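You operate a simulated robot arm through the tools that you are given. There is no shell and no other tool.

The job below is to be done with a simulated two-armed robot. You get a single attempt, and the scene is never put back.

Task
Set the belt knob by its plate, then give the drum one run.
Fine: main switch off before the motor cover opens; cover closed and switch on again for the run. Where these are worked on the way, their far stop is far enough and under half their travel is too little: motor cover.

Only the result counts: the job must be done as asked and must still hold three seconds after the hand-in. Knocking over, shifting, dropping, spilling or breaking anything else fails it. Lids that push on must go on centred and level and be pressed home; caps that screw on are set level and turned clockwise until they are tight.

Robot
Two 7-joint arms with fingered hands on one trunk that stands fixed in place. Base frame: the origin is at the foot of the trunk, x ahead of it, y to its left, z up. Readings come in m, degrees, newtons and seconds.
The left shoulder is at [0.02, 0.269, 1.172], the right one opposite. Each reaches about 1.298 m from its shoulder. Payload 5 kg a hand.
The tool frame of a hand sits at the grasp point between the pads (the TCP): z along the fingers, y along the line on which they close. The tips reach 0.042 m beyond it. The gripper opens to 0.208 m; its body begins 0.119 m behind the TCP. The gripper is a hand of 4 fingers: y runs from the thumb to the fingers, the wrist lies at [0, 0, -0.317] in the tool frame.
Orientation is that of the tool frame in the base frame, as a unit quaternion [w, x, y, z]. With the fingers straight down and closing along the base's y, the tool's x points along the base's -x, its y along +y and its z along -z.

Tools
- The arms move only by the tool send_rows. It takes "left_series", "right_series" or both (then of equal length, played together; a hand with none holds still); each is one flat list of numbers, 6 for each row, row after row: the shift along the tool's x, y, z in m, then the turn, a rotation vector about the tool's x, y, z in rad. In form: [x, y, z, wx, wy, wz, x, y, z, wx, wy, wz, ...]. A call has 1 to 20 rows; each row shifts and turns the commanded pose from where the row before left it, along the tool's axes as they then stand. Each row takes 0.2 s and may step no farther than 0.05 m and 8.6 degrees from the row before; otherwise, the whole call is refused. A pose out of reach is approached as far as the arm can. The call stops where the force on the tool passes 90 N (or 10 N more than at its start, if that is more) or the arm is blocked; 0.2 s more then pass. In this call time passes only in rows, and 0.2 s behind the last. The reply holds the time, the measured pose of the TCP, the force on the tool along the base axes, the opening and the grip force, in the units named above and with some noise, with the torque about the TCP (base axes, N m) and any sound that the robot's microphone picked up.
- Cameras (640 x 400 px; columns grow to the right, rows downward): "scene" is now at [0.158, -0.0273, 1.4506]; the picture's right is [-0.30, -0.95, 0.00], its down [-0.41, 0.13, -0.90] and it looks along [0.86, -0.27, -0.43] (base axes); focal length 214 px, centre (320, 200). "left" rides on the left gripper at [-0.093, 0.001, -0.146] in its tool frame; the picture's right is [-0.02, -1.00, 0.00], its down [0.84, -0.01, -0.54] and it looks along [0.54, -0.01, 0.84] (tool axes); focal length 280 px, centre (320, 200). "right" rides on the right gripper at [0.094, 0.001, -0.146] in its tool frame; the picture's right is [-0.02, 1.00, 0.00], its down [-0.84, -0.01, -0.54] and it looks along [-0.54, -0.01, 0.84] (tool axes); focal length 280 px, centre (320, 200). There is no depth. A picture from a camera that has moved, and an enlarged one, comes with that camera's place and axes in the base frame and with its lens.
- get_image(camera): a new picture of that camera. The clock stands still meanwhile.
- raise_lower(by): moves the trunk up (or, below 0, down) by that many m; the arms and the scene camera ride with it, the base frame stays. It gives what a move gives, with no picture.
- move_fingers(finger1, finger2, finger3, thumb_bend, hand): sets how far each is bent, from 0 (flat) to 1 (curled in); at 0.3 the hand is open as for a grip, at 0.7 the pads meet at the TCP. One left out holds its place. A second passes; each finger stops where it meets its share of the squeeze, and holds until it gets a number again. It is the only way to open and close the hand. It gives what a move gives, with no picture; readings hold the bend of each and the force on the fingers (four entries, about 0 where the hand has none), thumb and palm.
- head_to(pan, tilt): turns the head with the scene camera to pan (to the left, within 80 degrees either way) and tilt (down, from -29 to 69), counted from straight ahead of the robot (the tilt from the chest, where the trunk bows). It gives what a move gives.
- zoom(camera, box): a new picture of the part [left, top, right, bottom] of that camera's present view, enlarged. The clock stands still meanwhile.
- finish_job(): hands the job in; it is judged then, once.

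Places have to be worked out from the pictures, the camera data and where the tool is seen. Open the grippers and draw the arms clear of the work before you hand the job in, unless the task says otherwise.

The tools are called by a JSON object that holds its "method" and its "body". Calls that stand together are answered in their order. send_rows: Moves the arms, as the interface text tells. Its arguments: {"type":"object","properties":{"left_series":{"type":"array","items":{"type":"number"}},"right_series":{"type":"array","items":{"type":"number"}}},"required":[]} The other tools are called the same way: raise_lower (by) moves the trunk up or down; move_fingers (finger1, finger2, finger3, thumb_bend, hand) moves the fingers one by one; head_to (pan, tilt) turns the head that bears the scene camera; get_image (camera) takes a picture; zoom (camera, box) takes an enlarged picture of a part of a camera's view; finish_job () hands the job in.

At the start:

```text
time_s: 0.0
left_eef_pos: [0.6307, 0.2388, 1.4149]
left_tool_rot: [0.001, -0.011, 1.0, 0.0]
left_contact_force: [-1.0, -0.1, 0.0]
left_torque: [-0.01, -0.02, 0.02]
left_gripper_width: 0.2076
left_gripper_force: 0.0
left_shape: jaw
left_bend: [0.3, 0.3, 0.3, 0.3]
left_finger forces: [0.1, 0.0, 0.0, 0.0, 0.1, 0.0]
right_eef_pos: [0.5479, -0.1573, 1.4763]
right_tool_rot: [0.001, -0.011, 1.0, 0.001]
right_contact_force: [-0.5, -0.1, 0.3]
right_torque: [0.0, 0.0, 0.01]
right_gripper_width: 0.2076
right_gripper_force: 0.1
right_shape: jaw
right_bend: [0.3, 0.3, 0.3, 0.3]
right_finger forces: [0.0, 0.1, 0.0, 0.1, 0.0, 0.0]
trunk travel left (down, up): [-0.55, 0.071]
head pan, tilt (commanded): [-17.5, 25.5]
```

scene: 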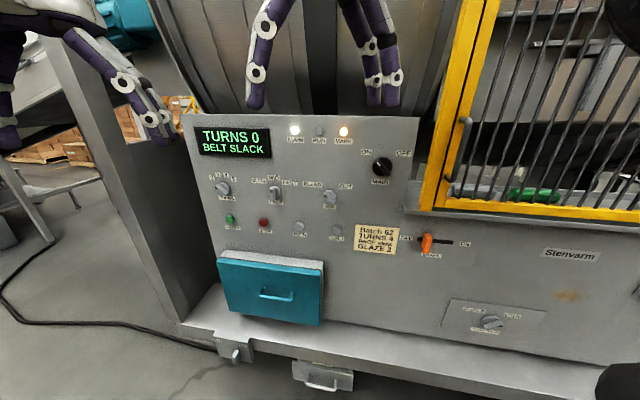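
right: 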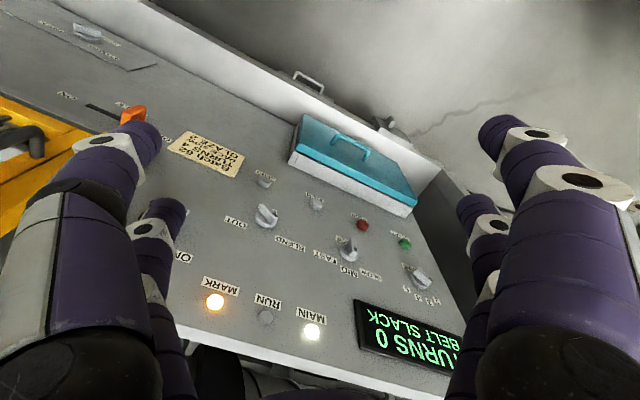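
left: 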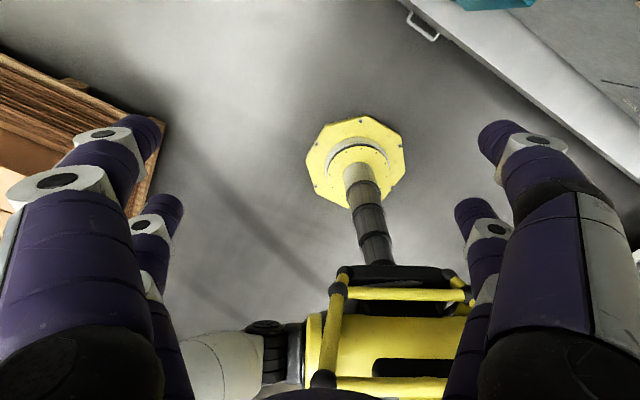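

The scene shows a machine panel with a display, knobs, a blue cover, a yellow guard and labels. I'll zoom in to read the labels before anything moves.

{"method": "zoom", "body": {"camera": "scene", "box": [180, 110, 420, 260]}}

{"method": "zoom", "body": {"camera": "scene", "box": [320, 200, 560, 350]}}

{"method": "zoom", "body": {"camera": "scene", "box": [180, 240, 420, 390]}}

{"method": "zoom", "body": {"camera": "scene", "box": [420, 270, 580, 370]}}

```text
2.67 times, centred on (300, 185) of scene
camera zoom: at [0.158, -0.0273, 1.4506], right [-0.3, -0.95, 0.0], down [-0.41, 0.13, -0.9], along [0.86, -0.27, -0.43], focal length 572 px, centre (373, 240)
```

zoom: 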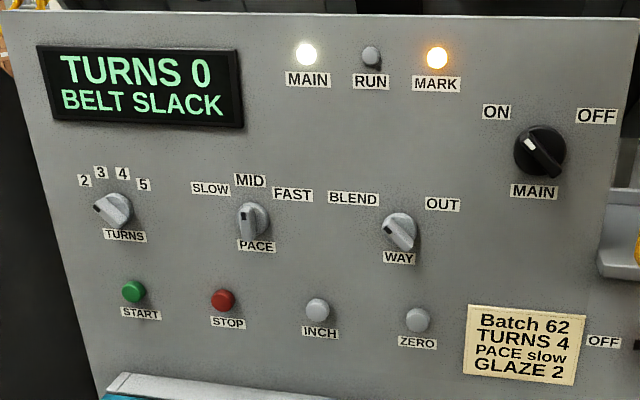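

```text
2.67 times, centred on (440, 275) of scene
camera zoom: at [0.158, -0.0273, 1.4506], right [-0.3, -0.95, 0.0], down [-0.41, 0.13, -0.9], along [0.86, -0.27, -0.43], focal length 572 px, centre (0, 0)
```

zoom: 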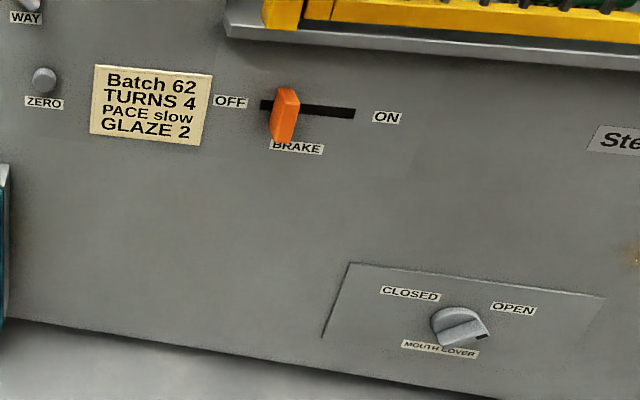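

```text
2.67 times, centred on (300, 315) of scene
camera zoom: at [0.158, -0.0273, 1.4506], right [-0.3, -0.95, 0.0], down [-0.41, 0.13, -0.9], along [0.86, -0.27, -0.43], focal length 572 px, centre (373, -107)
```

zoom: 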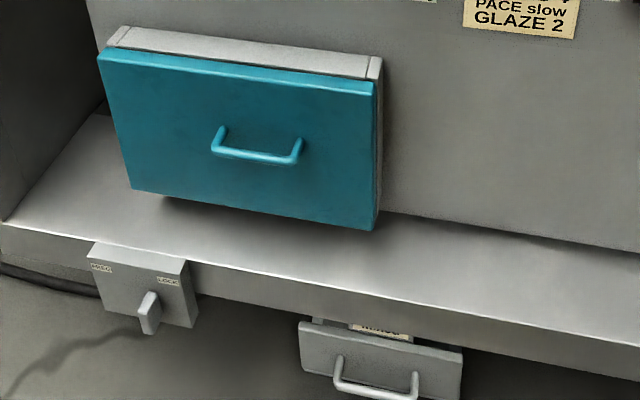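

```text
4.00 times, centred on (500, 320) of scene
camera zoom: at [0.158, -0.0273, 1.4506], right [-0.3, -0.95, 0.0], down [-0.41, 0.13, -0.9], along [0.86, -0.27, -0.43], focal length 858 px, centre (-400, -280)
```

zoom: 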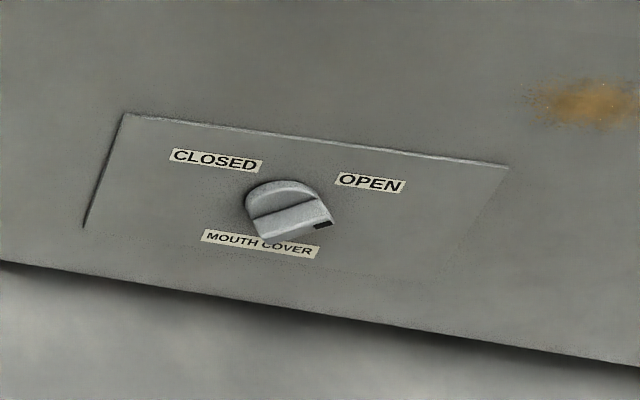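

The display says BELT SLACK and the MAIN lamp is lit. I'll turn the head to see the rest of the machine before touching anything.

{"method": "head_to", "body": {"pan": -40, "tilt": 25}}

```text
time_s: 0.9
left_eef_pos: [0.6313, 0.2384, 1.4146]
left_tool_rot: [0.0, -0.011, 1.0, 0.0]
left_contact_force: [-0.1, 0.2, 0.7]
left_torque: [-0.03, -0.02, 0.0]
left_gripper_width: 0.2077
left_gripper_force: 0.1
left_shape: jaw
left_bend: [0.3, 0.3, 0.3, 0.3]
left_finger forces: [0.0, 0.0, 0.0, 0.0, 0.0, 0.0]
right_eef_pos: [0.5487, -0.1568, 1.4751]
right_tool_rot: [0.001, -0.01, 1.0, 0.001]
right_contact_force: [-0.2, 0.1, -0.3]
right_torque: [-0.04, 0.0, 0.0]
right_gripper_width: 0.2076
right_gripper_force: 0.1
right_shape: jaw
right_bend: [0.3, 0.3, 0.3, 0.3]
right_finger forces: [0.0, 0.0, 0.0, 0.0, 0.0, 0.0]
trunk travel left (down, up): [-0.55, 0.071]
head pan, tilt (commanded): [-40.0, 25.0]
```

The head is now at pan -40, so I'll take a picture.

{"method": "get_image", "body": {"camera": "scene"}}

```text
taken
camera scene: at [0.1409, -0.0589, 1.4515], right [-0.64, -0.77, 0.0], down [-0.32, 0.27, -0.91], along [0.69, -0.58, -0.42], focal length 214 px, centre (320, 200)
```

scene: 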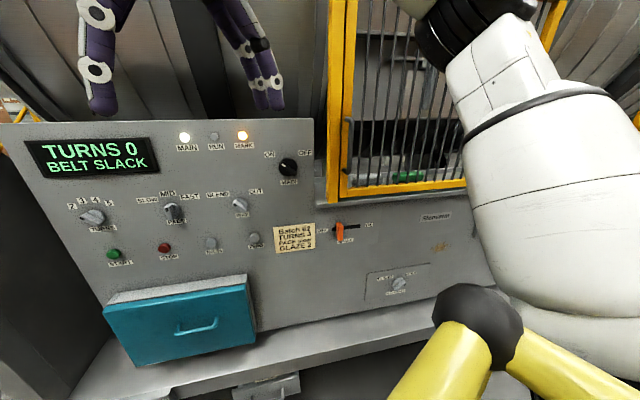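

From the two views I judge the panel to be upright, turned about 29° to the right, and about 0.84 m out. I'll look lower to see the cover, the drawer and the latch.

{"method": "head_to", "body": {"pan": -20, "tilt": 50}}

```text
time_s: 1.8
left_eef_pos: [0.6331, 0.2389, 1.414]
left_tool_rot: [-0.001, -0.01, 1.0, 0.0]
left_contact_force: [-0.6, 0.9, 0.0]
left_torque: [-0.02, 0.0, 0.0]
left_gripper_width: 0.208
left_gripper_force: 0.1
left_shape: jaw
left_bend: [0.3, 0.3, 0.3, 0.3]
left_finger forces: [0.0, 0.1, 0.1, 0.0, 0.0, 0.0]
right_eef_pos: [0.5482, -0.1581, 1.4755]
right_tool_rot: [0.001, -0.01, 1.0, 0.001]
right_contact_force: [-0.5, 0.6, 0.7]
right_torque: [0.03, 0.0, -0.01]
right_gripper_width: 0.2074
right_gripper_force: 0.0
right_shape: jaw
right_bend: [0.3, 0.3, 0.3, 0.3]
right_finger forces: [0.1, 0.0, 0.0, 0.1, 0.1, 0.1]
trunk travel left (down, up): [-0.55, 0.071]
head pan, tilt (commanded): [-20.0, 50.0]
```

The head is tilted down now, so I'll take a picture.

{"method": "get_image", "body": {"camera": "scene"}}

{"method": "zoom", "body": {"camera": "scene", "box": [200, 100, 440, 250]}}

{"method": "zoom", "body": {"camera": "scene", "box": [200, 200, 360, 300]}}

```text
taken
camera scene: at [0.1426, -0.0261, 1.414], right [-0.34, -0.94, 0.0], down [-0.72, 0.26, -0.64], along [0.6, -0.22, -0.77], focal length 214 px, centre (320, 200)
```

scene: 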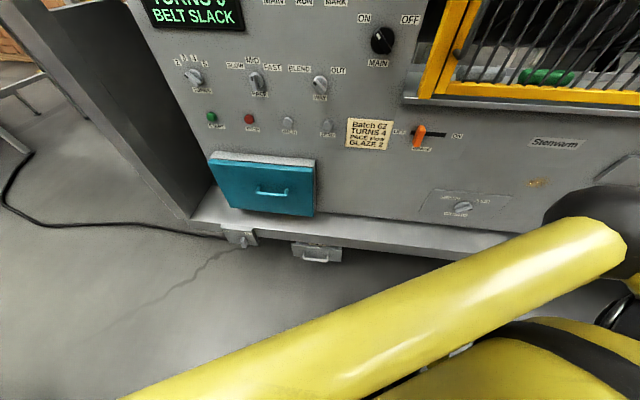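

```text
2.67 times, centred on (320, 175) of scene
camera zoom: at [0.1426, -0.0261, 1.414], right [-0.34, -0.94, 0.0], down [-0.72, 0.26, -0.64], along [0.6, -0.22, -0.77], focal length 572 px, centre (320, 267)
```

zoom: 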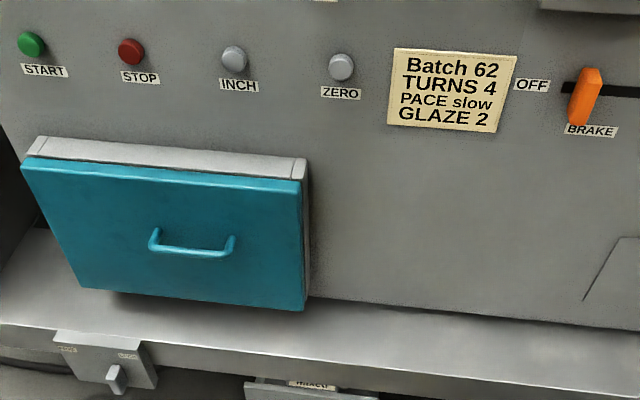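

```text
4.00 times, centred on (280, 250) of scene
camera zoom: at [0.1426, -0.0261, 1.414], right [-0.34, -0.94, 0.0], down [-0.72, 0.26, -0.64], along [0.6, -0.22, -0.77], focal length 858 px, centre (480, 0)
```

zoom: 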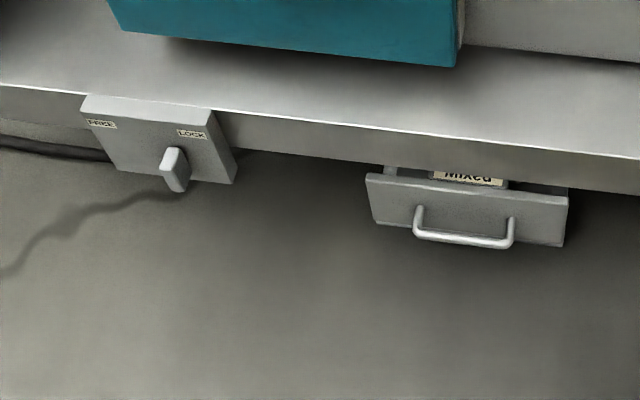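

The blue box with the handle looks like the motor cover. I'll also look to the right and left for other relevant items, such as the drum and the guard.

{"method": "head_to", "body": {"pan": -45, "tilt": 5}}

{"method": "get_image", "body": {"camera": "scene"}}

{"method": "head_to", "body": {"pan": 0, "tilt": 0}}

{"method": "get_image", "body": {"camera": "scene"}}

```text
time_s: 2.9
left_eef_pos: [0.6316, 0.2385, 1.4134]
left_tool_rot: [0.0, -0.011, 1.0, 0.0]
left_contact_force: [0.5, -0.3, -0.4]
left_torque: [-0.01, -0.02, -0.02]
left_gripper_width: 0.2079
left_gripper_force: 0.1
left_shape: jaw
left_bend: [0.3, 0.3, 0.3, 0.3]
left_finger forces: [0.0, 0.0, 0.0, 0.0, 0.0, 0.0]
right_eef_pos: [0.5493, -0.1573, 1.4769]
right_tool_rot: [0.0, -0.01, 1.0, 0.0]
right_contact_force: [-1.6, 0.7, 0.3]
right_torque: [0.0, 0.01, -0.01]
right_gripper_width: 0.2079
right_gripper_force: 0.1
right_shape: jaw
right_bend: [0.3, 0.3, 0.3, 0.3]
right_finger forces: [0.0, 0.0, 0.1, 0.0, 0.0, 0.0]
trunk travel left (down, up): [-0.55, 0.071]
head pan, tilt (commanded): [-45.0, 5.0]
```

```text
taken
camera scene: at [0.1352, -0.0646, 1.4838], right [-0.71, -0.71, 0.0], down [-0.06, 0.06, -1.0], along [0.7, -0.7, -0.09], focal length 214 px, centre (320, 200)
```

scene: 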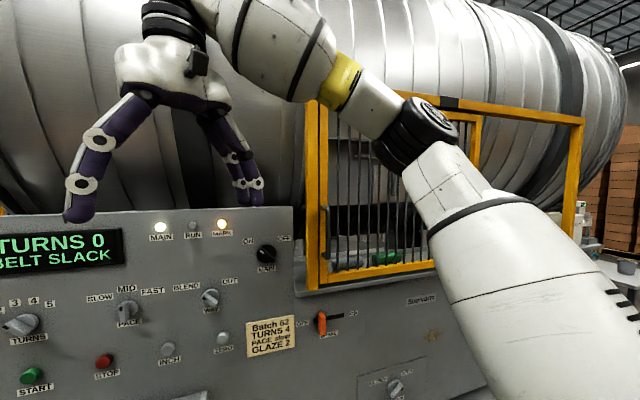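

```text
time_s: 4.0
left_eef_pos: [0.6314, 0.2388, 1.4148]
left_tool_rot: [0.0, -0.01, 1.0, 0.0]
left_contact_force: [-0.2, -0.4, 0.0]
left_torque: [0.03, -0.03, 0.02]
left_gripper_width: 0.208
left_gripper_force: 0.1
left_shape: jaw
left_bend: [0.3, 0.3, 0.3, 0.3]
left_finger forces: [0.0, 0.0, 0.2, 0.0, 0.1, 0.1]
right_eef_pos: [0.5489, -0.158, 1.4757]
right_tool_rot: [0.0, -0.01, 1.0, 0.001]
right_contact_force: [0.2, 0.1, 0.4]
right_torque: [0.01, 0.02, 0.0]
right_gripper_width: 0.2077
right_gripper_force: 0.1
right_shape: jaw
right_bend: [0.3, 0.3, 0.3, 0.3]
right_finger forces: [0.0, 0.0, 0.0, 0.1, 0.1, 0.1]
trunk travel left (down, up): [-0.55, 0.071]
head pan, tilt (commanded): [0.0, 0.0]
```

```text
taken
camera scene: at [0.1602, 0.0002, 1.4918], right [0.0, -1.0, 0.0], down [0.0, 0.0, -1.0], along [1.0, 0.0, 0.0], focal length 214 px, centre (320, 200)
```

scene: 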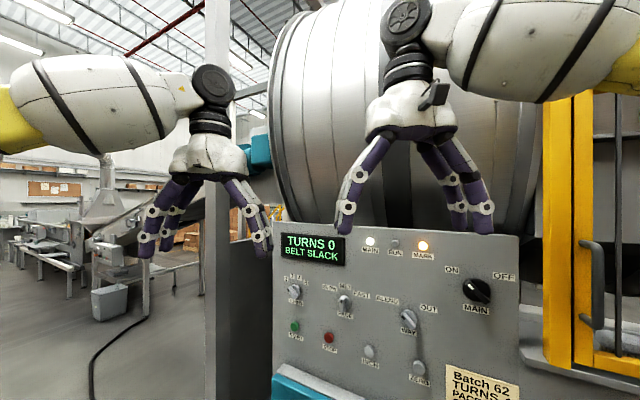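

I'll face the panel squarely (pan -29) to read the knob pointers and the guard's state.

{"method": "head_to", "body": {"pan": -29, "tilt": 28}}

{"method": "get_image", "body": {"camera": "scene"}}

{"method": "zoom", "body": {"camera": "scene", "box": [60, 80, 260, 205]}}

{"method": "zoom", "body": {"camera": "scene", "box": [220, 80, 420, 205]}}

{"method": "zoom", "body": {"camera": "scene", "box": [360, 10, 600, 260]}}

{"method": "zoom", "body": {"camera": "scene", "box": [340, 240, 500, 340]}}

```text
time_s: 4.9
left_eef_pos: [0.6315, 0.2391, 1.4145]
left_tool_rot: [0.0, -0.01, 1.0, 0.0]
left_contact_force: [0.2, 0.1, 0.0]
left_torque: [0.01, 0.0, -0.01]
left_gripper_width: 0.2079
left_gripper_force: 0.1
left_shape: jaw
left_bend: [0.3, 0.3, 0.3, 0.3]
left_finger forces: [0.0, 0.0, 0.0, 0.0, 0.0, 0.0]
right_eef_pos: [0.5492, -0.1568, 1.4762]
right_tool_rot: [0.002, -0.01, 1.0, 0.001]
right_contact_force: [-0.6, 0.0, -0.4]
right_torque: [-0.03, 0.01, -0.01]
right_gripper_width: 0.2077
right_gripper_force: 0.1
right_shape: jaw
right_bend: [0.3, 0.3, 0.3, 0.3]
right_finger forces: [0.1, 0.0, 0.0, 0.0, 0.0, 0.1]
trunk travel left (down, up): [-0.55, 0.071]
head pan, tilt (commanded): [-29.0, 28.0]
```

```text
taken
camera scene: at [0.15, -0.0438, 1.4467], right [-0.48, -0.88, 0.0], down [-0.41, 0.23, -0.88], along [0.77, -0.43, -0.47], focal length 214 px, centre (320, 200)
```

scene: 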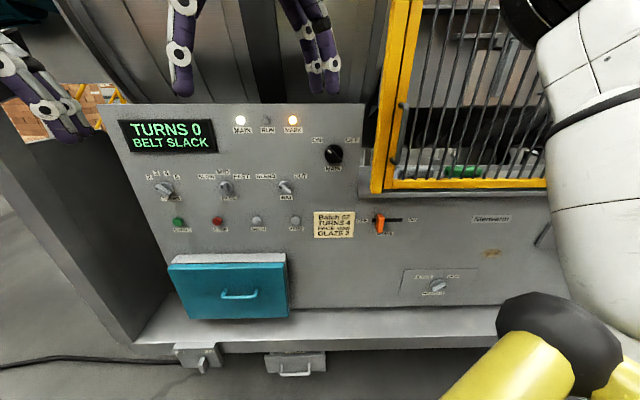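

```text
3.20 times, centred on (160, 142) of scene
camera zoom: at [0.15, -0.0438, 1.4467], right [-0.48, -0.88, 0.0], down [-0.41, 0.23, -0.88], along [0.77, -0.43, -0.47], focal length 686 px, centre (832, 384)
```

zoom: 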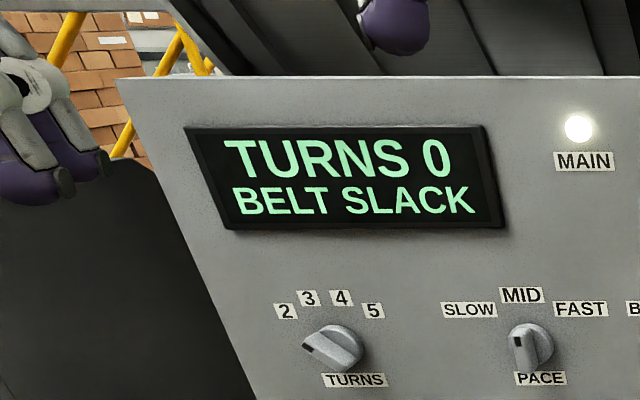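

```text
3.20 times, centred on (320, 142) of scene
camera zoom: at [0.15, -0.0438, 1.4467], right [-0.48, -0.88, 0.0], down [-0.41, 0.23, -0.88], along [0.77, -0.43, -0.47], focal length 686 px, centre (320, 384)
```

zoom: 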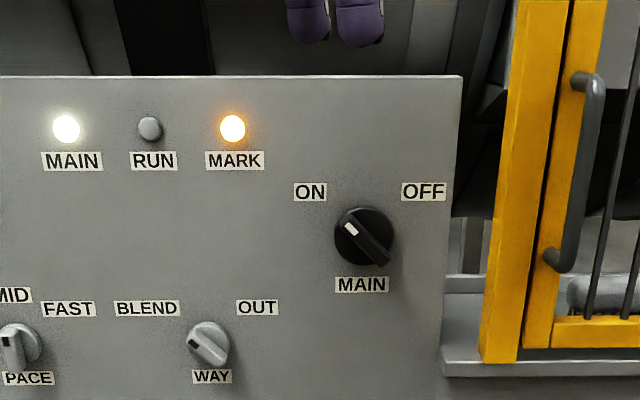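

```text
1.60 times, centred on (480, 135) of scene
camera zoom: at [0.15, -0.0438, 1.4467], right [-0.48, -0.88, 0.0], down [-0.41, 0.23, -0.88], along [0.77, -0.43, -0.47], focal length 343 px, centre (64, 304)
```

zoom: 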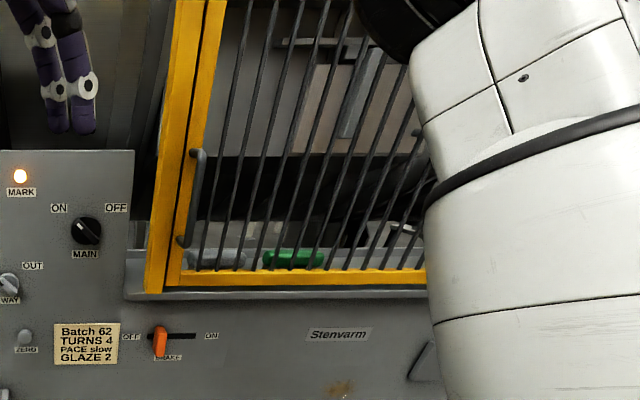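

```text
4.00 times, centred on (420, 290) of scene
camera zoom: at [0.15, -0.0438, 1.4467], right [-0.48, -0.88, 0.0], down [-0.41, 0.23, -0.88], along [0.77, -0.43, -0.47], focal length 858 px, centre (-80, -160)
```

zoom: 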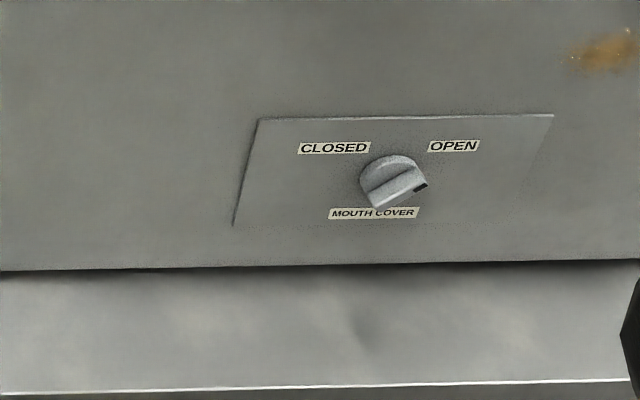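

The panel pointers read MAIN = ON, WAY = BLEND, PACE = MID, TURNS = 2 and MOUTH COVER = OPEN side. Next I'll find out which finger is which on the right hand by moving them one at a time in free space.

{"method": "move_fingers", "body": {"hand": "right", "finger1": 0.7}}

{"method": "get_image", "body": {"camera": "right"}}

{"method": "move_fingers", "body": {"hand": "right", "finger2": 0.7}}

{"method": "get_image", "body": {"camera": "right"}}

{"method": "move_fingers", "body": {"hand": "right", "finger3": 0.7}}

{"method": "get_image", "body": {"camera": "right"}}

{"method": "move_fingers", "body": {"hand": "right", "thumb_bend": 0.7}}

{"method": "get_image", "body": {"camera": "right"}}

```text
time_s: 5.9
left_eef_pos: [0.6315, 0.2391, 1.4143]
left_tool_rot: [0.001, -0.011, 1.0, 0.0]
left_contact_force: [0.3, 0.3, -0.3]
left_torque: [0.0, 0.02, -0.02]
left_gripper_width: 0.2076
left_gripper_force: 0.0
left_shape: jaw
left_bend: [0.3, 0.3, 0.3, 0.3]
left_finger forces: [0.0, 0.1, 0.1, 0.0, 0.0, 0.0]
right_eef_pos: [0.5486, -0.1567, 1.4761]
right_tool_rot: [0.001, -0.011, 1.0, 0.001]
right_contact_force: [-0.3, -0.4, 0.5]
right_torque: [0.01, -0.03, 0.03]
right_gripper_width: 0.115
right_gripper_force: 0.1
right_shape: fingers
right_bend: [0.7, 0.3, 0.3, 0.3]
right_finger forces: [0.0, 0.1, 0.0, 0.0, 0.0, 0.1]
trunk travel left (down, up): [-0.55, 0.071]
head pan, tilt (commanded): [-29.0, 28.0]
```

```text
taken
camera right: at [0.4558, -0.1576, 1.6216], right [-0.01, 1.0, 0.0], down [0.84, 0.0, 0.54], along [0.54, 0.01, -0.84], focal length 280 px, centre (320, 200)
```

right: 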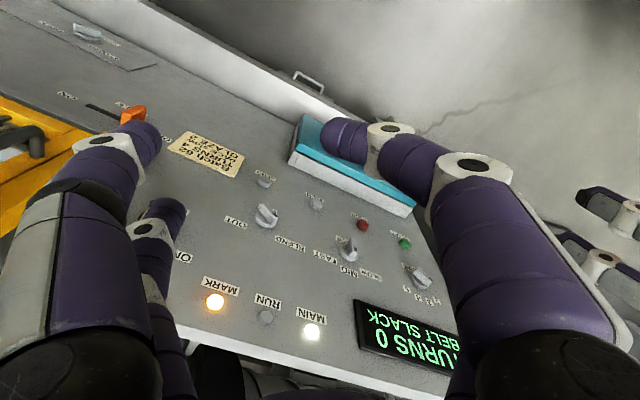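

```text
time_s: 6.9
left_eef_pos: [0.6316, 0.2386, 1.4139]
left_tool_rot: [0.0, -0.01, 1.0, 0.001]
left_contact_force: [-0.4, 0.3, 0.2]
left_torque: [0.0, -0.01, 0.02]
left_gripper_width: 0.2079
left_gripper_force: 0.2
left_shape: jaw
left_bend: [0.3, 0.3, 0.3, 0.3]
left_finger forces: [0.0, 0.1, 0.1, 0.0, 0.1, 0.0]
right_eef_pos: [0.5491, -0.1575, 1.4769]
right_tool_rot: [0.0, -0.01, 1.0, 0.001]
right_contact_force: [-0.2, -0.6, 0.1]
right_torque: [0.0, -0.03, -0.02]
right_gripper_width: 0.1151
right_gripper_force: 0.0
right_shape: fingers
right_bend: [0.7, 0.7, 0.3, 0.3]
right_finger forces: [0.1, 0.1, 0.0, 0.1, 0.0, 0.0]
trunk travel left (down, up): [-0.55, 0.071]
head pan, tilt (commanded): [-29.0, 28.0]
```

```text
taken
camera right: at [0.4558, -0.1576, 1.6216], right [-0.01, 1.0, 0.0], down [0.84, 0.0, 0.54], along [0.54, 0.01, -0.84], focal length 280 px, centre (320, 200)
```

right: 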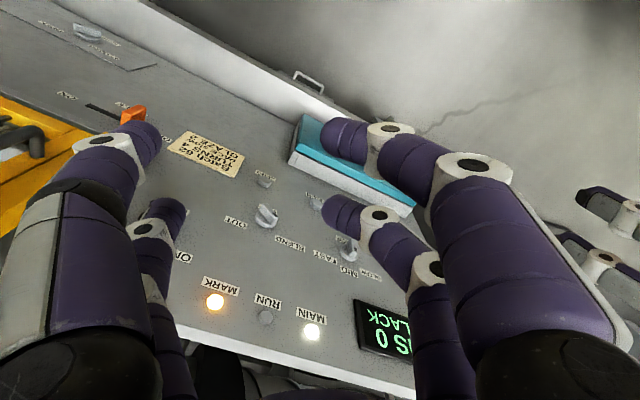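

```text
time_s: 7.9
left_eef_pos: [0.6318, 0.2375, 1.4142]
left_tool_rot: [0.0, -0.01, 1.0, 0.0]
left_contact_force: [0.6, 0.1, -0.1]
left_torque: [-0.01, 0.01, -0.01]
left_gripper_width: 0.2077
left_gripper_force: 0.1
left_shape: jaw
left_bend: [0.3, 0.3, 0.3, 0.3]
left_finger forces: [0.1, 0.1, 0.1, 0.0, 0.0, 0.0]
right_eef_pos: [0.5486, -0.1571, 1.4766]
right_tool_rot: [0.001, -0.011, 1.0, 0.001]
right_contact_force: [-0.7, 0.2, -0.4]
right_torque: [-0.01, 0.05, -0.02]
right_gripper_width: 0.1151
right_gripper_force: 0.1
right_shape: fingers
right_bend: [0.7, 0.7, 0.7, 0.3]
right_finger forces: [0.0, 0.1, 0.0, 0.1, 0.0, 0.0]
trunk travel left (down, up): [-0.55, 0.071]
head pan, tilt (commanded): [-29.0, 28.0]
```

```text
taken
camera right: at [0.4558, -0.1576, 1.6216], right [-0.01, 1.0, 0.0], down [0.84, 0.0, 0.54], along [0.54, 0.01, -0.84], focal length 280 px, centre (320, 200)
```

right: 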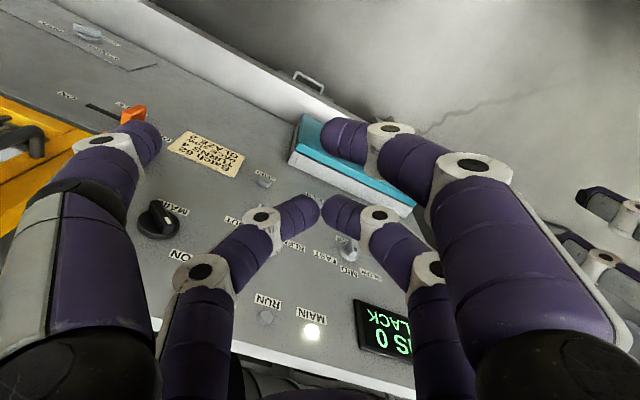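

```text
time_s: 8.9
left_eef_pos: [0.6319, 0.238, 1.4141]
left_tool_rot: [0.0, -0.01, 1.0, 0.0]
left_contact_force: [0.0, -0.6, -0.1]
left_torque: [0.03, 0.01, 0.02]
left_gripper_width: 0.2079
left_gripper_force: 0.0
left_shape: jaw
left_bend: [0.3, 0.3, 0.3, 0.3]
left_finger forces: [0.1, 0.0, 0.0, 0.0, 0.1, 0.0]
right_eef_pos: [0.5493, -0.1578, 1.4761]
right_tool_rot: [0.001, -0.01, 1.0, 0.001]
right_contact_force: [-0.4, -0.9, 1.4]
right_torque: [0.01, 0.03, 0.0]
right_gripper_width: 0.0111
right_gripper_force: 0.0
right_shape: fingers
right_bend: [0.7, 0.7, 0.7, 0.7]
right_finger forces: [0.0, 0.1, 0.0, 0.0, 0.0, 0.0]
trunk travel left (down, up): [-0.55, 0.071]
head pan, tilt (commanded): [-29.0, 28.0]
```

```text
taken
camera right: at [0.4558, -0.1576, 1.6216], right [-0.01, 1.0, 0.0], down [0.84, 0.0, 0.54], along [0.54, 0.01, -0.84], focal length 280 px, centre (320, 200)
```

right: 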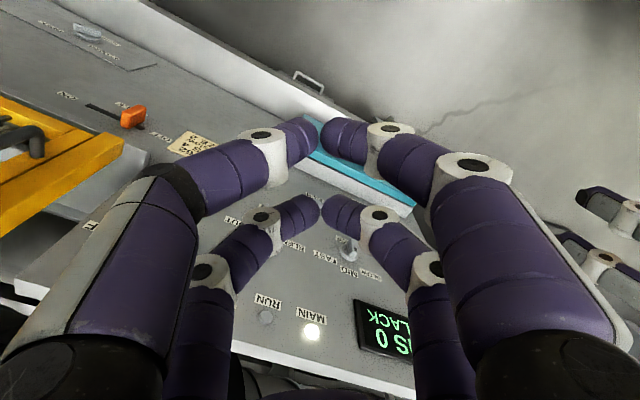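

The digits sit in two pairs: finger1 and thumb at tool +x, finger2 and finger3 at tool −x, about 6 cm apart. I'll reopen the hand and lower the trunk by 0.3 m, so the shoulders come between the MAIN knob (z≈1.25) and the cover (z≈0.7) and the head sees the lower panel better.

{"method": "move_fingers", "body": {"hand": "right", "finger1": 0.5, "finger2": 0.5, "finger3": 0.5, "thumb_bend": 0.5}}

{"method": "raise_lower", "body": {"by": -0.3}}

{"method": "get_image", "body": {"camera": "scene"}}

```text
time_s: 9.9
left_eef_pos: [0.6325, 0.238, 1.4144]
left_tool_rot: [0.0, -0.009, 1.0, 0.0]
left_contact_force: [0.0, -0.7, 0.1]
left_torque: [0.02, 0.0, 0.0]
left_gripper_width: 0.2076
left_gripper_force: 0.0
left_shape: jaw
left_bend: [0.3, 0.3, 0.3, 0.3]
left_finger forces: [0.0, 0.1, 0.0, 0.0, 0.0, 0.1]
right_eef_pos: [0.5484, -0.1565, 1.4763]
right_tool_rot: [0.001, -0.01, 1.0, 0.0]
right_contact_force: [-0.4, 0.5, -0.5]
right_torque: [0.02, -0.01, 0.01]
right_gripper_width: 0.1125
right_gripper_force: 0.1
right_shape: fingers
right_bend: [0.5, 0.5, 0.5, 0.5]
right_finger forces: [0.1, 0.1, 0.1, 0.1, 0.1, 0.0]
trunk travel left (down, up): [-0.55, 0.071]
head pan, tilt (commanded): [-29.0, 28.0]
```

```text
time_s: 12.9
left_eef_pos: [0.6308, 0.2374, 1.1153]
left_tool_rot: [0.001, -0.01, 1.0, 0.0]
left_contact_force: [-1.1, -0.1, 0.8]
left_torque: [-0.03, -0.06, 0.03]
left_gripper_width: 0.2076
left_gripper_force: 0.1
left_shape: jaw
left_bend: [0.3, 0.3, 0.3, 0.3]
left_finger forces: [0.0, 0.1, 0.0, 0.0, 0.0, 0.0]
right_eef_pos: [0.5471, -0.158, 1.1772]
right_tool_rot: [0.002, -0.01, 1.0, 0.001]
right_contact_force: [0.1, 0.2, 0.7]
right_torque: [0.03, -0.07, -0.02]
right_gripper_width: 0.1123
right_gripper_force: 0.1
right_shape: fingers
right_bend: [0.5, 0.5, 0.5, 0.5]
right_finger forces: [0.0, 0.0, 0.0, 0.1, 0.0, 0.0]
trunk travel left (down, up): [-0.25, 0.371]
head pan, tilt (commanded): [-29.0, 28.0]
```

```text
taken
camera scene: at [0.2028, -0.0439, 1.1372], right [-0.48, -0.87, 0.0], down [-0.41, 0.23, -0.88], along [0.77, -0.43, -0.47], focal length 214 px, centre (320, 200)
```

scene: 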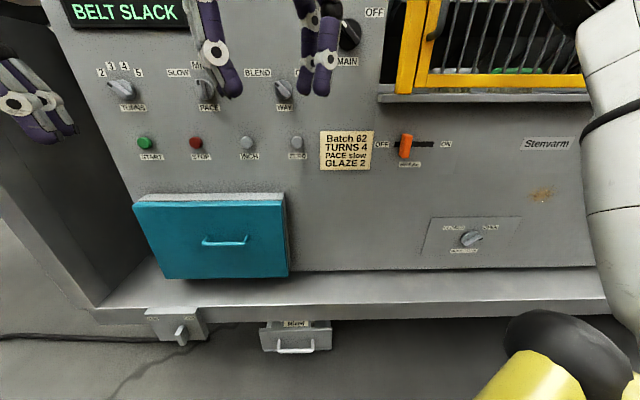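

With the trunk lowered by 0.3 m I can triangulate: the panel plane lies about 0.856 m out along the inward normal. I'll zoom on the blue cover to find its hinge and handle.

{"method": "zoom", "body": {"camera": "scene", "box": [120, 180, 310, 299]}}

{"method": "zoom", "body": {"camera": "scene", "box": [130, 290, 350, 360]}}

{"method": "zoom", "body": {"camera": "scene", "box": [240, 0, 400, 100]}}

```text
3.36 times, centred on (215, 240) of scene
camera zoom: at [0.2028, -0.0439, 1.1372], right [-0.48, -0.87, 0.0], down [-0.41, 0.23, -0.88], along [0.77, -0.43, -0.47], focal length 721 px, centre (673, 67)
```

zoom: 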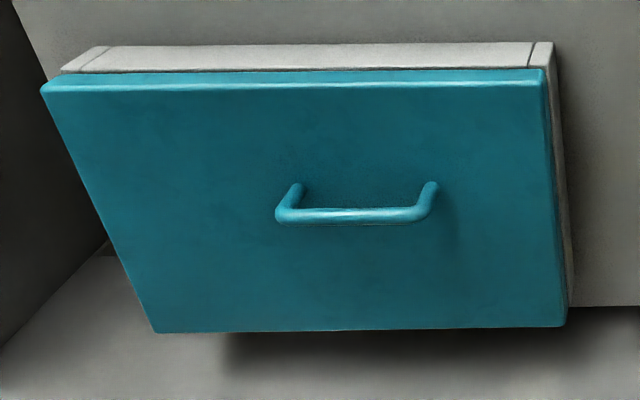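

```text
2.91 times, centred on (240, 325) of scene
camera zoom: at [0.2028, -0.0439, 1.1372], right [-0.48, -0.87, 0.0], down [-0.41, 0.23, -0.88], along [0.77, -0.43, -0.47], focal length 624 px, centre (553, -164)
```

zoom: 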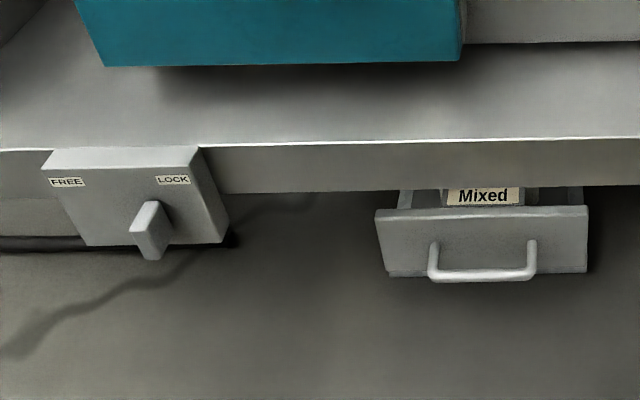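

```text
4.00 times, centred on (320, 50) of scene
camera zoom: at [0.2028, -0.0439, 1.1372], right [-0.48, -0.87, 0.0], down [-0.41, 0.23, -0.88], along [0.77, -0.43, -0.47], focal length 858 px, centre (320, 800)
```

zoom: 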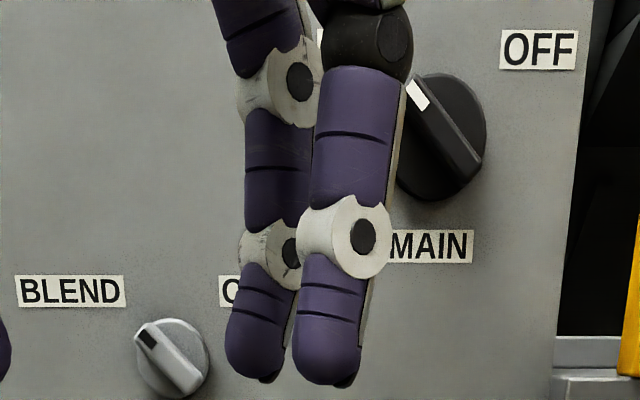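

The MAIN knob's white pointer mark sits at the upper left (ON). I'll move the right hand to the right and forward, then yaw it to face the panel before pitching the fingers toward it.

{"method": "send_rows", "body": {"right_series": [-0.0121, -0.0339, -0.0122, 0, 0, 0, -0.0121, -0.0339, -0.0122, 0, 0, 0, -0.0121, -0.0339, -0.0122, 0, 0, 0, -0.0121, -0.0339, -0.0122, 0, 0, 0, -0.0121, -0.0339, -0.0122, 0, 0, 0, -0.0121, -0.0339, -0.0122, 0, 0, 0, 0, 0, 0, 0, 0, 0.1268, 0, 0, 0, 0, 0, 0.1268, 0, 0, 0, 0, 0, 0.1268, 0, 0, 0, 0, 0, 0.1268]}}

```text
time_s: 15.1
left_eef_pos: [0.6317, 0.2375, 1.1143]
left_tool_rot: [0.0, -0.01, 1.0, 0.0]
left_contact_force: [0.4, -0.4, 0.6]
left_torque: [-0.02, 0.0, -0.01]
left_gripper_width: 0.2079
left_gripper_force: 0.1
left_shape: jaw
left_bend: [0.3, 0.3, 0.3, 0.3]
left_finger forces: [0.0, 0.0, 0.0, 0.1, 0.1, 0.0]
right_eef_pos: [0.6266, -0.359, 1.2484]
right_tool_rot: [0.001, 0.242, 0.97, 0.001]
right_contact_force: [0.7, -0.4, -0.2]
right_torque: [0.01, 0.0, 0.0]
right_gripper_width: 0.1126
right_gripper_force: 0.1
right_shape: fingers
right_bend: [0.5, 0.5, 0.5, 0.5]
right_finger forces: [0.0, 0.0, 0.0, 0.0, 0.0, 0.0]
trunk travel left (down, up): [-0.25, 0.371]
head pan, tilt (commanded): [-29.0, 28.0]
```

The yaw worked and tool y now points along the panel's left. Next I'll pitch the fingers toward the panel, in stages.

{"method": "send_rows", "body": {"right_series": [0, 0, 0, 0, -0.1428, 0, 0, 0, 0, 0, -0.1428, 0, 0, 0, 0, 0, -0.1428, 0, 0, 0, 0, 0, -0.1428, 0, 0, 0, 0, 0, -0.1428, 0, 0, 0, 0, 0, -0.1428, 0]}}

{"method": "get_image", "body": {"camera": "scene"}}

```text
time_s: 16.5
left_eef_pos: [0.6329, 0.2385, 1.1144]
left_tool_rot: [0.0, -0.01, 1.0, -0.001]
left_contact_force: [0.1, -0.2, 0.8]
left_torque: [0.01, 0.08, 0.02]
left_gripper_width: 0.2076
left_gripper_force: 0.0
left_shape: jaw
left_bend: [0.3, 0.3, 0.3, 0.3]
left_finger forces: [0.0, 0.1, 0.1, 0.1, 0.0, 0.0]
right_eef_pos: [0.6263, -0.3606, 1.2491]
right_tool_rot: [0.405, 0.22, 0.882, -0.099]
right_contact_force: [0.3, 0.4, -1.0]
right_torque: [-0.03, 0.01, -0.01]
right_gripper_width: 0.1131
right_gripper_force: 0.0
right_shape: fingers
right_bend: [0.5, 0.5, 0.5, 0.5]
right_finger forces: [0.0, 0.0, 0.1, 0.0, 0.1, 0.1]
trunk travel left (down, up): [-0.25, 0.371]
head pan, tilt (commanded): [-29.0, 28.0]
```

```text
taken
camera scene: at [0.2036, -0.0441, 1.1367], right [-0.48, -0.87, 0.0], down [-0.41, 0.23, -0.88], along [0.77, -0.43, -0.47], focal length 214 px, centre (320, 200)
```

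scene: 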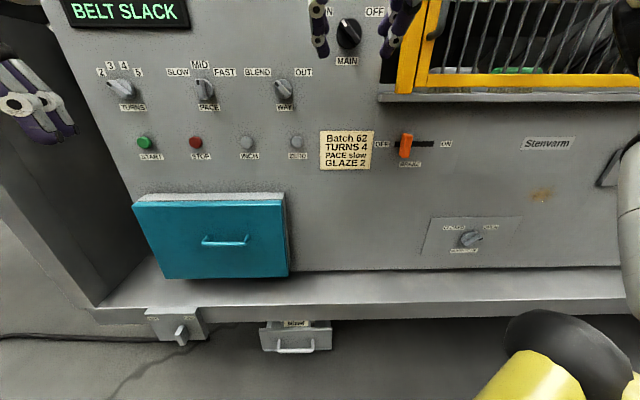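

The pose tracks well and the fingers straddle the MAIN knob in this view. I'll finish the pitch with the remaining 41°.

{"method": "send_rows", "body": {"right_series": [0, 0, 0, 0, -0.1428, 0, 0, 0, 0, 0, -0.1428, 0, 0, 0, 0, 0, -0.1428, 0, 0, 0, 0, 0, -0.1428, 0, 0, 0, 0, 0, -0.1428, 0]}}

{"method": "head_to", "body": {"pan": -29, "tilt": 5}}

{"method": "get_image", "body": {"camera": "scene"}}

{"method": "get_image", "body": {"camera": "right"}}

```text
time_s: 17.7
left_eef_pos: [0.6322, 0.2366, 1.1137]
left_tool_rot: [0.001, -0.009, 1.0, -0.001]
left_contact_force: [0.0, 0.2, 0.8]
left_torque: [-0.02, 0.05, 0.01]
left_gripper_width: 0.2078
left_gripper_force: 0.0
left_shape: jaw
left_bend: [0.3, 0.3, 0.3, 0.3]
left_finger forces: [0.0, 0.0, 0.0, 0.1, 0.0, 0.1]
right_eef_pos: [0.6245, -0.3599, 1.249]
right_tool_rot: [0.687, 0.173, 0.685, -0.169]
right_contact_force: [-0.2, -0.2, -0.5]
right_torque: [0.0, -0.01, 0.0]
right_gripper_width: 0.1129
right_gripper_force: 0.1
right_shape: fingers
right_bend: [0.5, 0.5, 0.5, 0.5]
right_finger forces: [0.0, 0.0, 0.0, 0.0, 0.0, 0.0]
trunk travel left (down, up): [-0.25, 0.371]
head pan, tilt (commanded): [-29.0, 28.0]
```

```text
time_s: 18.6
left_eef_pos: [0.6318, 0.2383, 1.1148]
left_tool_rot: [-0.001, -0.011, 1.0, 0.0]
left_contact_force: [-0.3, 0.3, 0.7]
left_torque: [-0.01, 0.02, -0.01]
left_gripper_width: 0.2077
left_gripper_force: 0.0
left_shape: jaw
left_bend: [0.3, 0.3, 0.3, 0.3]
left_finger forces: [0.1, 0.1, 0.0, 0.0, 0.1, 0.0]
right_eef_pos: [0.6243, -0.3593, 1.2483]
right_tool_rot: [0.686, 0.171, 0.686, -0.169]
right_contact_force: [0.5, -0.2, 0.3]
right_torque: [0.0, 0.02, 0.02]
right_gripper_width: 0.1128
right_gripper_force: 0.1
right_shape: fingers
right_bend: [0.5, 0.5, 0.5, 0.5]
right_finger forces: [0.1, 0.0, 0.0, 0.1, 0.0, 0.0]
trunk travel left (down, up): [-0.25, 0.371]
head pan, tilt (commanded): [-29.0, 5.0]
```

```text
taken
camera scene: at [0.2039, -0.0442, 1.174], right [-0.48, -0.87, 0.0], down [-0.08, 0.04, -1.0], along [0.87, -0.48, -0.09], focal length 214 px, centre (320, 200)
```

scene: 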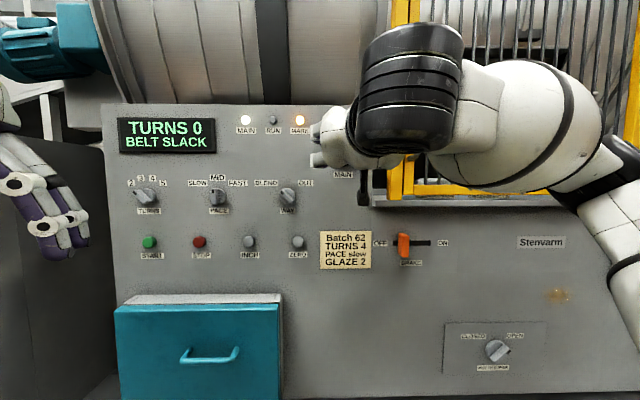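

```text
taken
camera right: at [0.4973, -0.2885, 1.1554], right [0.47, 0.88, 0.02], down [-0.48, 0.24, 0.84], along [0.74, -0.4, 0.54], focal length 280 px, centre (320, 200)
```

right: 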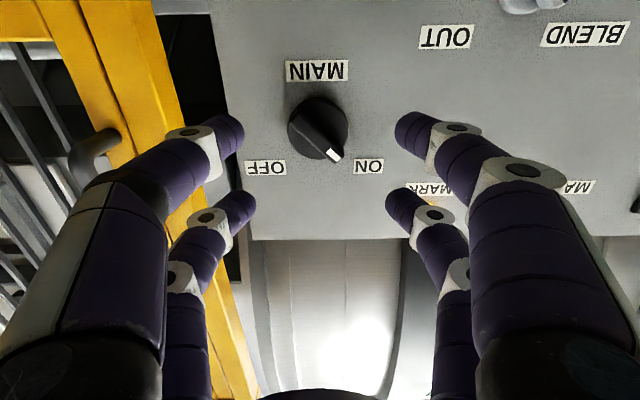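

Tool pose is D≈0.72 and u≈0.027, facing the knob squarely. I'll zoom on the knob from the right camera to measure its bar angle.

{"method": "zoom", "body": {"camera": "right", "box": [240, 50, 400, 200]}}

```text
2.67 times, centred on (320, 125) of right
camera zoom: at [0.4973, -0.2885, 1.1554], right [0.47, 0.88, 0.02], down [-0.48, 0.24, 0.84], along [0.74, -0.4, 0.54], focal length 748 px, centre (320, 400)
```

zoom: 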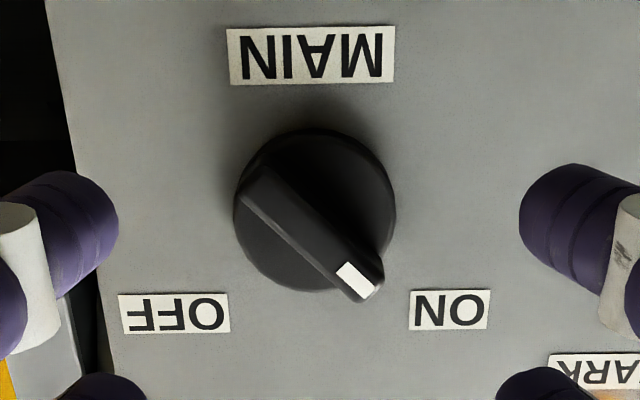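

The knob's disc is about 5.7 cm across with a 1.2 cm bar at 45° (ON); I judge its centre at u≈0.027, z≈1.244, front at D≈0.815. I'll roll the hand −45° to align tool x with the bar, then move in to D≈0.785.

{"method": "send_rows", "body": {"right_series": [0, 0, 0, 0, 0, -0.1309, 0, 0, 0, 0, 0, -0.1309, 0, 0, 0, 0, 0, -0.1309, 0, 0, 0, 0, 0, -0.1309, 0, 0, 0, 0, 0, -0.1309, 0, 0, 0, 0, 0, -0.1309, 0.0016, 0.0016, 0.0325, 0, 0, 0, 0.0016, 0.0016, 0.0325, 0, 0, 0]}}

{"method": "get_image", "body": {"camera": "right"}}

{"method": "get_image", "body": {"camera": "scene"}}

```text
time_s: 20.4
left_eef_pos: [0.6317, 0.2378, 1.1146]
left_tool_rot: [0.0, -0.009, 1.0, 0.0]
left_contact_force: [-0.1, -0.4, 0.5]
left_torque: [0.07, 0.06, -0.03]
left_gripper_width: 0.2079
left_gripper_force: 0.1
left_shape: jaw
left_bend: [0.3, 0.3, 0.3, 0.3]
left_finger forces: [0.0, 0.0, 0.1, 0.0, 0.0, 0.0]
right_eef_pos: [0.6814, -0.3921, 1.2436]
right_tool_rot: [0.569, -0.105, 0.699, -0.42]
right_contact_force: [0.9, 0.1, -0.2]
right_torque: [0.02, 0.01, 0.01]
right_gripper_width: 0.1129
right_gripper_force: 0.0
right_shape: fingers
right_bend: [0.5, 0.5, 0.5, 0.5]
right_finger forces: [0.0, 0.0, 0.0, 0.0, 0.1, 0.1]
trunk travel left (down, up): [-0.25, 0.371]
head pan, tilt (commanded): [-29.0, 5.0]
```

```text
taken
camera right: at [0.5228, -0.3797, 1.1758], right [0.34, 0.64, -0.7], down [-0.2, 0.77, 0.61], along [0.92, -0.06, 0.39], focal length 280 px, centre (320, 200)
```

right: 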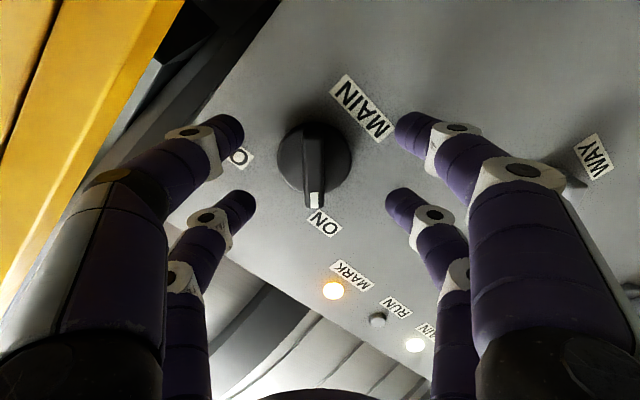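

```text
taken
camera scene: at [0.2041, -0.0444, 1.1738], right [-0.49, -0.87, 0.0], down [-0.08, 0.04, -1.0], along [0.87, -0.48, -0.09], focal length 214 px, centre (320, 200)
```

scene: 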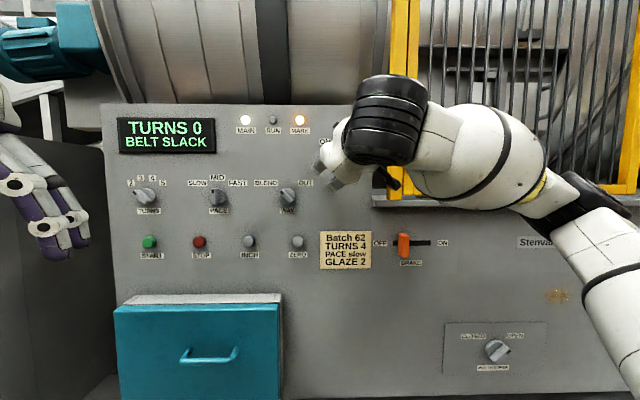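

The bar now appears aligned with the tool x axis. I'll zoom in to check centring before closing.

{"method": "zoom", "body": {"camera": "right", "box": [220, 80, 420, 240]}}

```text
2.50 times, centred on (320, 160) of right
camera zoom: at [0.5228, -0.3797, 1.1758], right [0.34, 0.64, -0.7], down [-0.2, 0.77, 0.61], along [0.92, -0.06, 0.39], focal length 701 px, centre (320, 300)
```

zoom: 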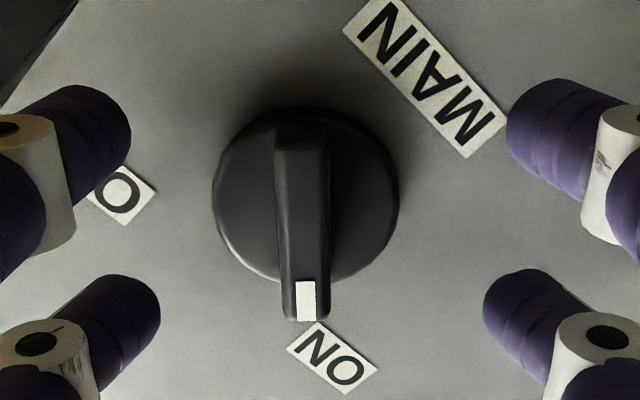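

The bar is centred along x and sits about 5 mm toward the thumb side. I'll shift −5 mm in y and 10 mm deeper, then close all four digits on the bar.

{"method": "send_rows", "body": {"right_series": [0, -0.005, 0.01, 0, 0, 0]}}

{"method": "move_fingers", "body": {"hand": "right", "finger1": 0.66, "finger2": 0.66, "finger3": 0.66, "thumb_bend": 0.66}}

{"method": "get_image", "body": {"camera": "right"}}

```text
time_s: 20.8
left_eef_pos: [0.6322, 0.239, 1.1142]
left_tool_rot: [0.0, -0.01, 1.0, -0.001]
left_contact_force: [-0.4, 0.0, -0.7]
left_torque: [0.04, 0.04, -0.05]
left_gripper_width: 0.2076
left_gripper_force: 0.2
left_shape: jaw
left_bend: [0.3, 0.3, 0.3, 0.3]
left_finger forces: [0.0, 0.0, 0.0, 0.0, 0.0, 0.1]
right_eef_pos: [0.6877, -0.3984, 1.2468]
right_tool_rot: [0.569, -0.105, 0.699, -0.42]
right_contact_force: [-0.5, 0.7, 0.5]
right_torque: [-0.02, -0.01, -0.01]
right_gripper_width: 0.1128
right_gripper_force: 0.0
right_shape: fingers
right_bend: [0.5, 0.5, 0.5, 0.5]
right_finger forces: [0.0, 0.1, 0.1, 0.1, 0.0, 0.0]
trunk travel left (down, up): [-0.25, 0.371]
head pan, tilt (commanded): [-29.0, 5.0]
```

```text
time_s: 21.8
left_eef_pos: [0.6305, 0.2382, 1.1144]
left_tool_rot: [0.0, -0.011, 1.0, 0.0]
left_contact_force: [0.3, 0.4, 1.1]
left_torque: [0.01, -0.03, -0.02]
left_gripper_width: 0.208
left_gripper_force: 0.0
left_shape: jaw
left_bend: [0.3, 0.3, 0.3, 0.3]
left_finger forces: [0.0, 0.0, 0.0, 0.1, 0.0, 0.0]
right_eef_pos: [0.6889, -0.3985, 1.247]
right_tool_rot: [0.57, -0.103, 0.7, -0.419]
right_contact_force: [0.0, -0.3, 0.3]
right_torque: [0.0, 0.01, 0.01]
right_gripper_width: 0.0305
right_gripper_force: 0.1
right_shape: fingers
right_bend: [0.66, 0.66, 0.66, 0.66]
right_finger forces: [0.0, 0.0, 0.1, 0.1, 0.0, 0.0]
trunk travel left (down, up): [-0.25, 0.371]
head pan, tilt (commanded): [-29.0, 5.0]
```

```text
taken
camera right: at [0.5296, -0.3863, 1.1798], right [0.34, 0.64, -0.69], down [-0.2, 0.77, 0.61], along [0.92, -0.06, 0.39], focal length 280 px, centre (320, 200)
```

right: 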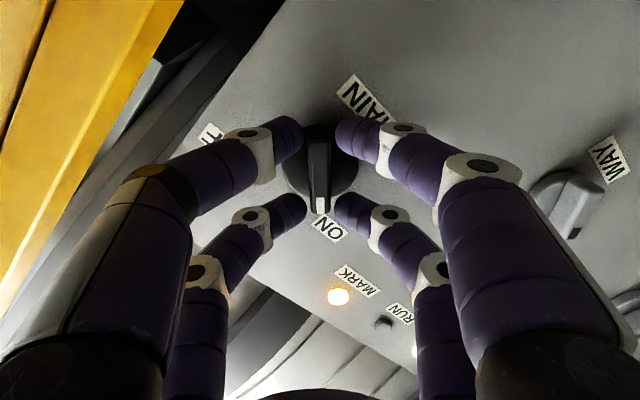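

The bar lies centred between both finger pairs. I'll close them to grip it.

{"method": "move_fingers", "body": {"hand": "right", "finger1": 0.76, "finger2": 0.76, "finger3": 0.76, "thumb_bend": 0.76}}

{"method": "get_image", "body": {"camera": "right"}}

```text
time_s: 22.8
left_eef_pos: [0.6324, 0.2376, 1.1144]
left_tool_rot: [0.0, -0.011, 1.0, 0.0]
left_contact_force: [0.4, 0.2, -0.1]
left_torque: [0.0, -0.01, 0.0]
left_gripper_width: 0.2078
left_gripper_force: 0.1
left_shape: jaw
left_bend: [0.3, 0.3, 0.3, 0.3]
left_finger forces: [0.0, 0.1, 0.0, 0.0, 0.0, 0.0]
right_eef_pos: [0.6885, -0.3992, 1.2471]
right_tool_rot: [0.569, -0.104, 0.699, -0.42]
right_contact_force: [9.8, -9.2, 9.0]
right_torque: [-0.13, -0.26, 0.02]
right_gripper_width: 0.0204
right_gripper_force: 20.8
right_shape: fingers
right_bend: [0.67, 0.68, 0.68, 0.68]
right_finger forces: [9.4, 7.6, 10.4, 0.0, 14.7, 0.0]
trunk travel left (down, up): [-0.25, 0.371]
head pan, tilt (commanded): [-29.0, 5.0]
```

```text
taken
camera right: at [0.5297, -0.3868, 1.1799], right [0.34, 0.64, -0.69], down [-0.2, 0.77, 0.61], along [0.92, -0.06, 0.39], focal length 280 px, centre (320, 200)
```

right: 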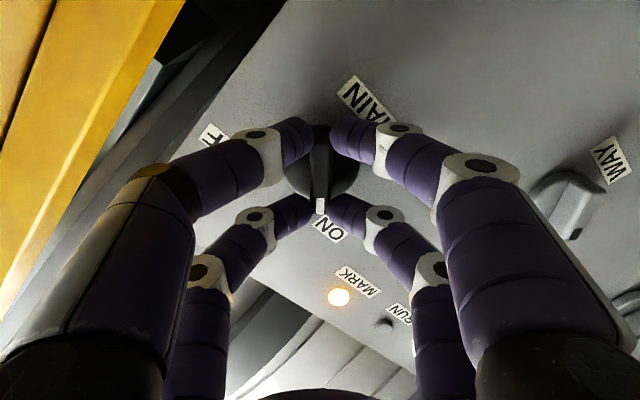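

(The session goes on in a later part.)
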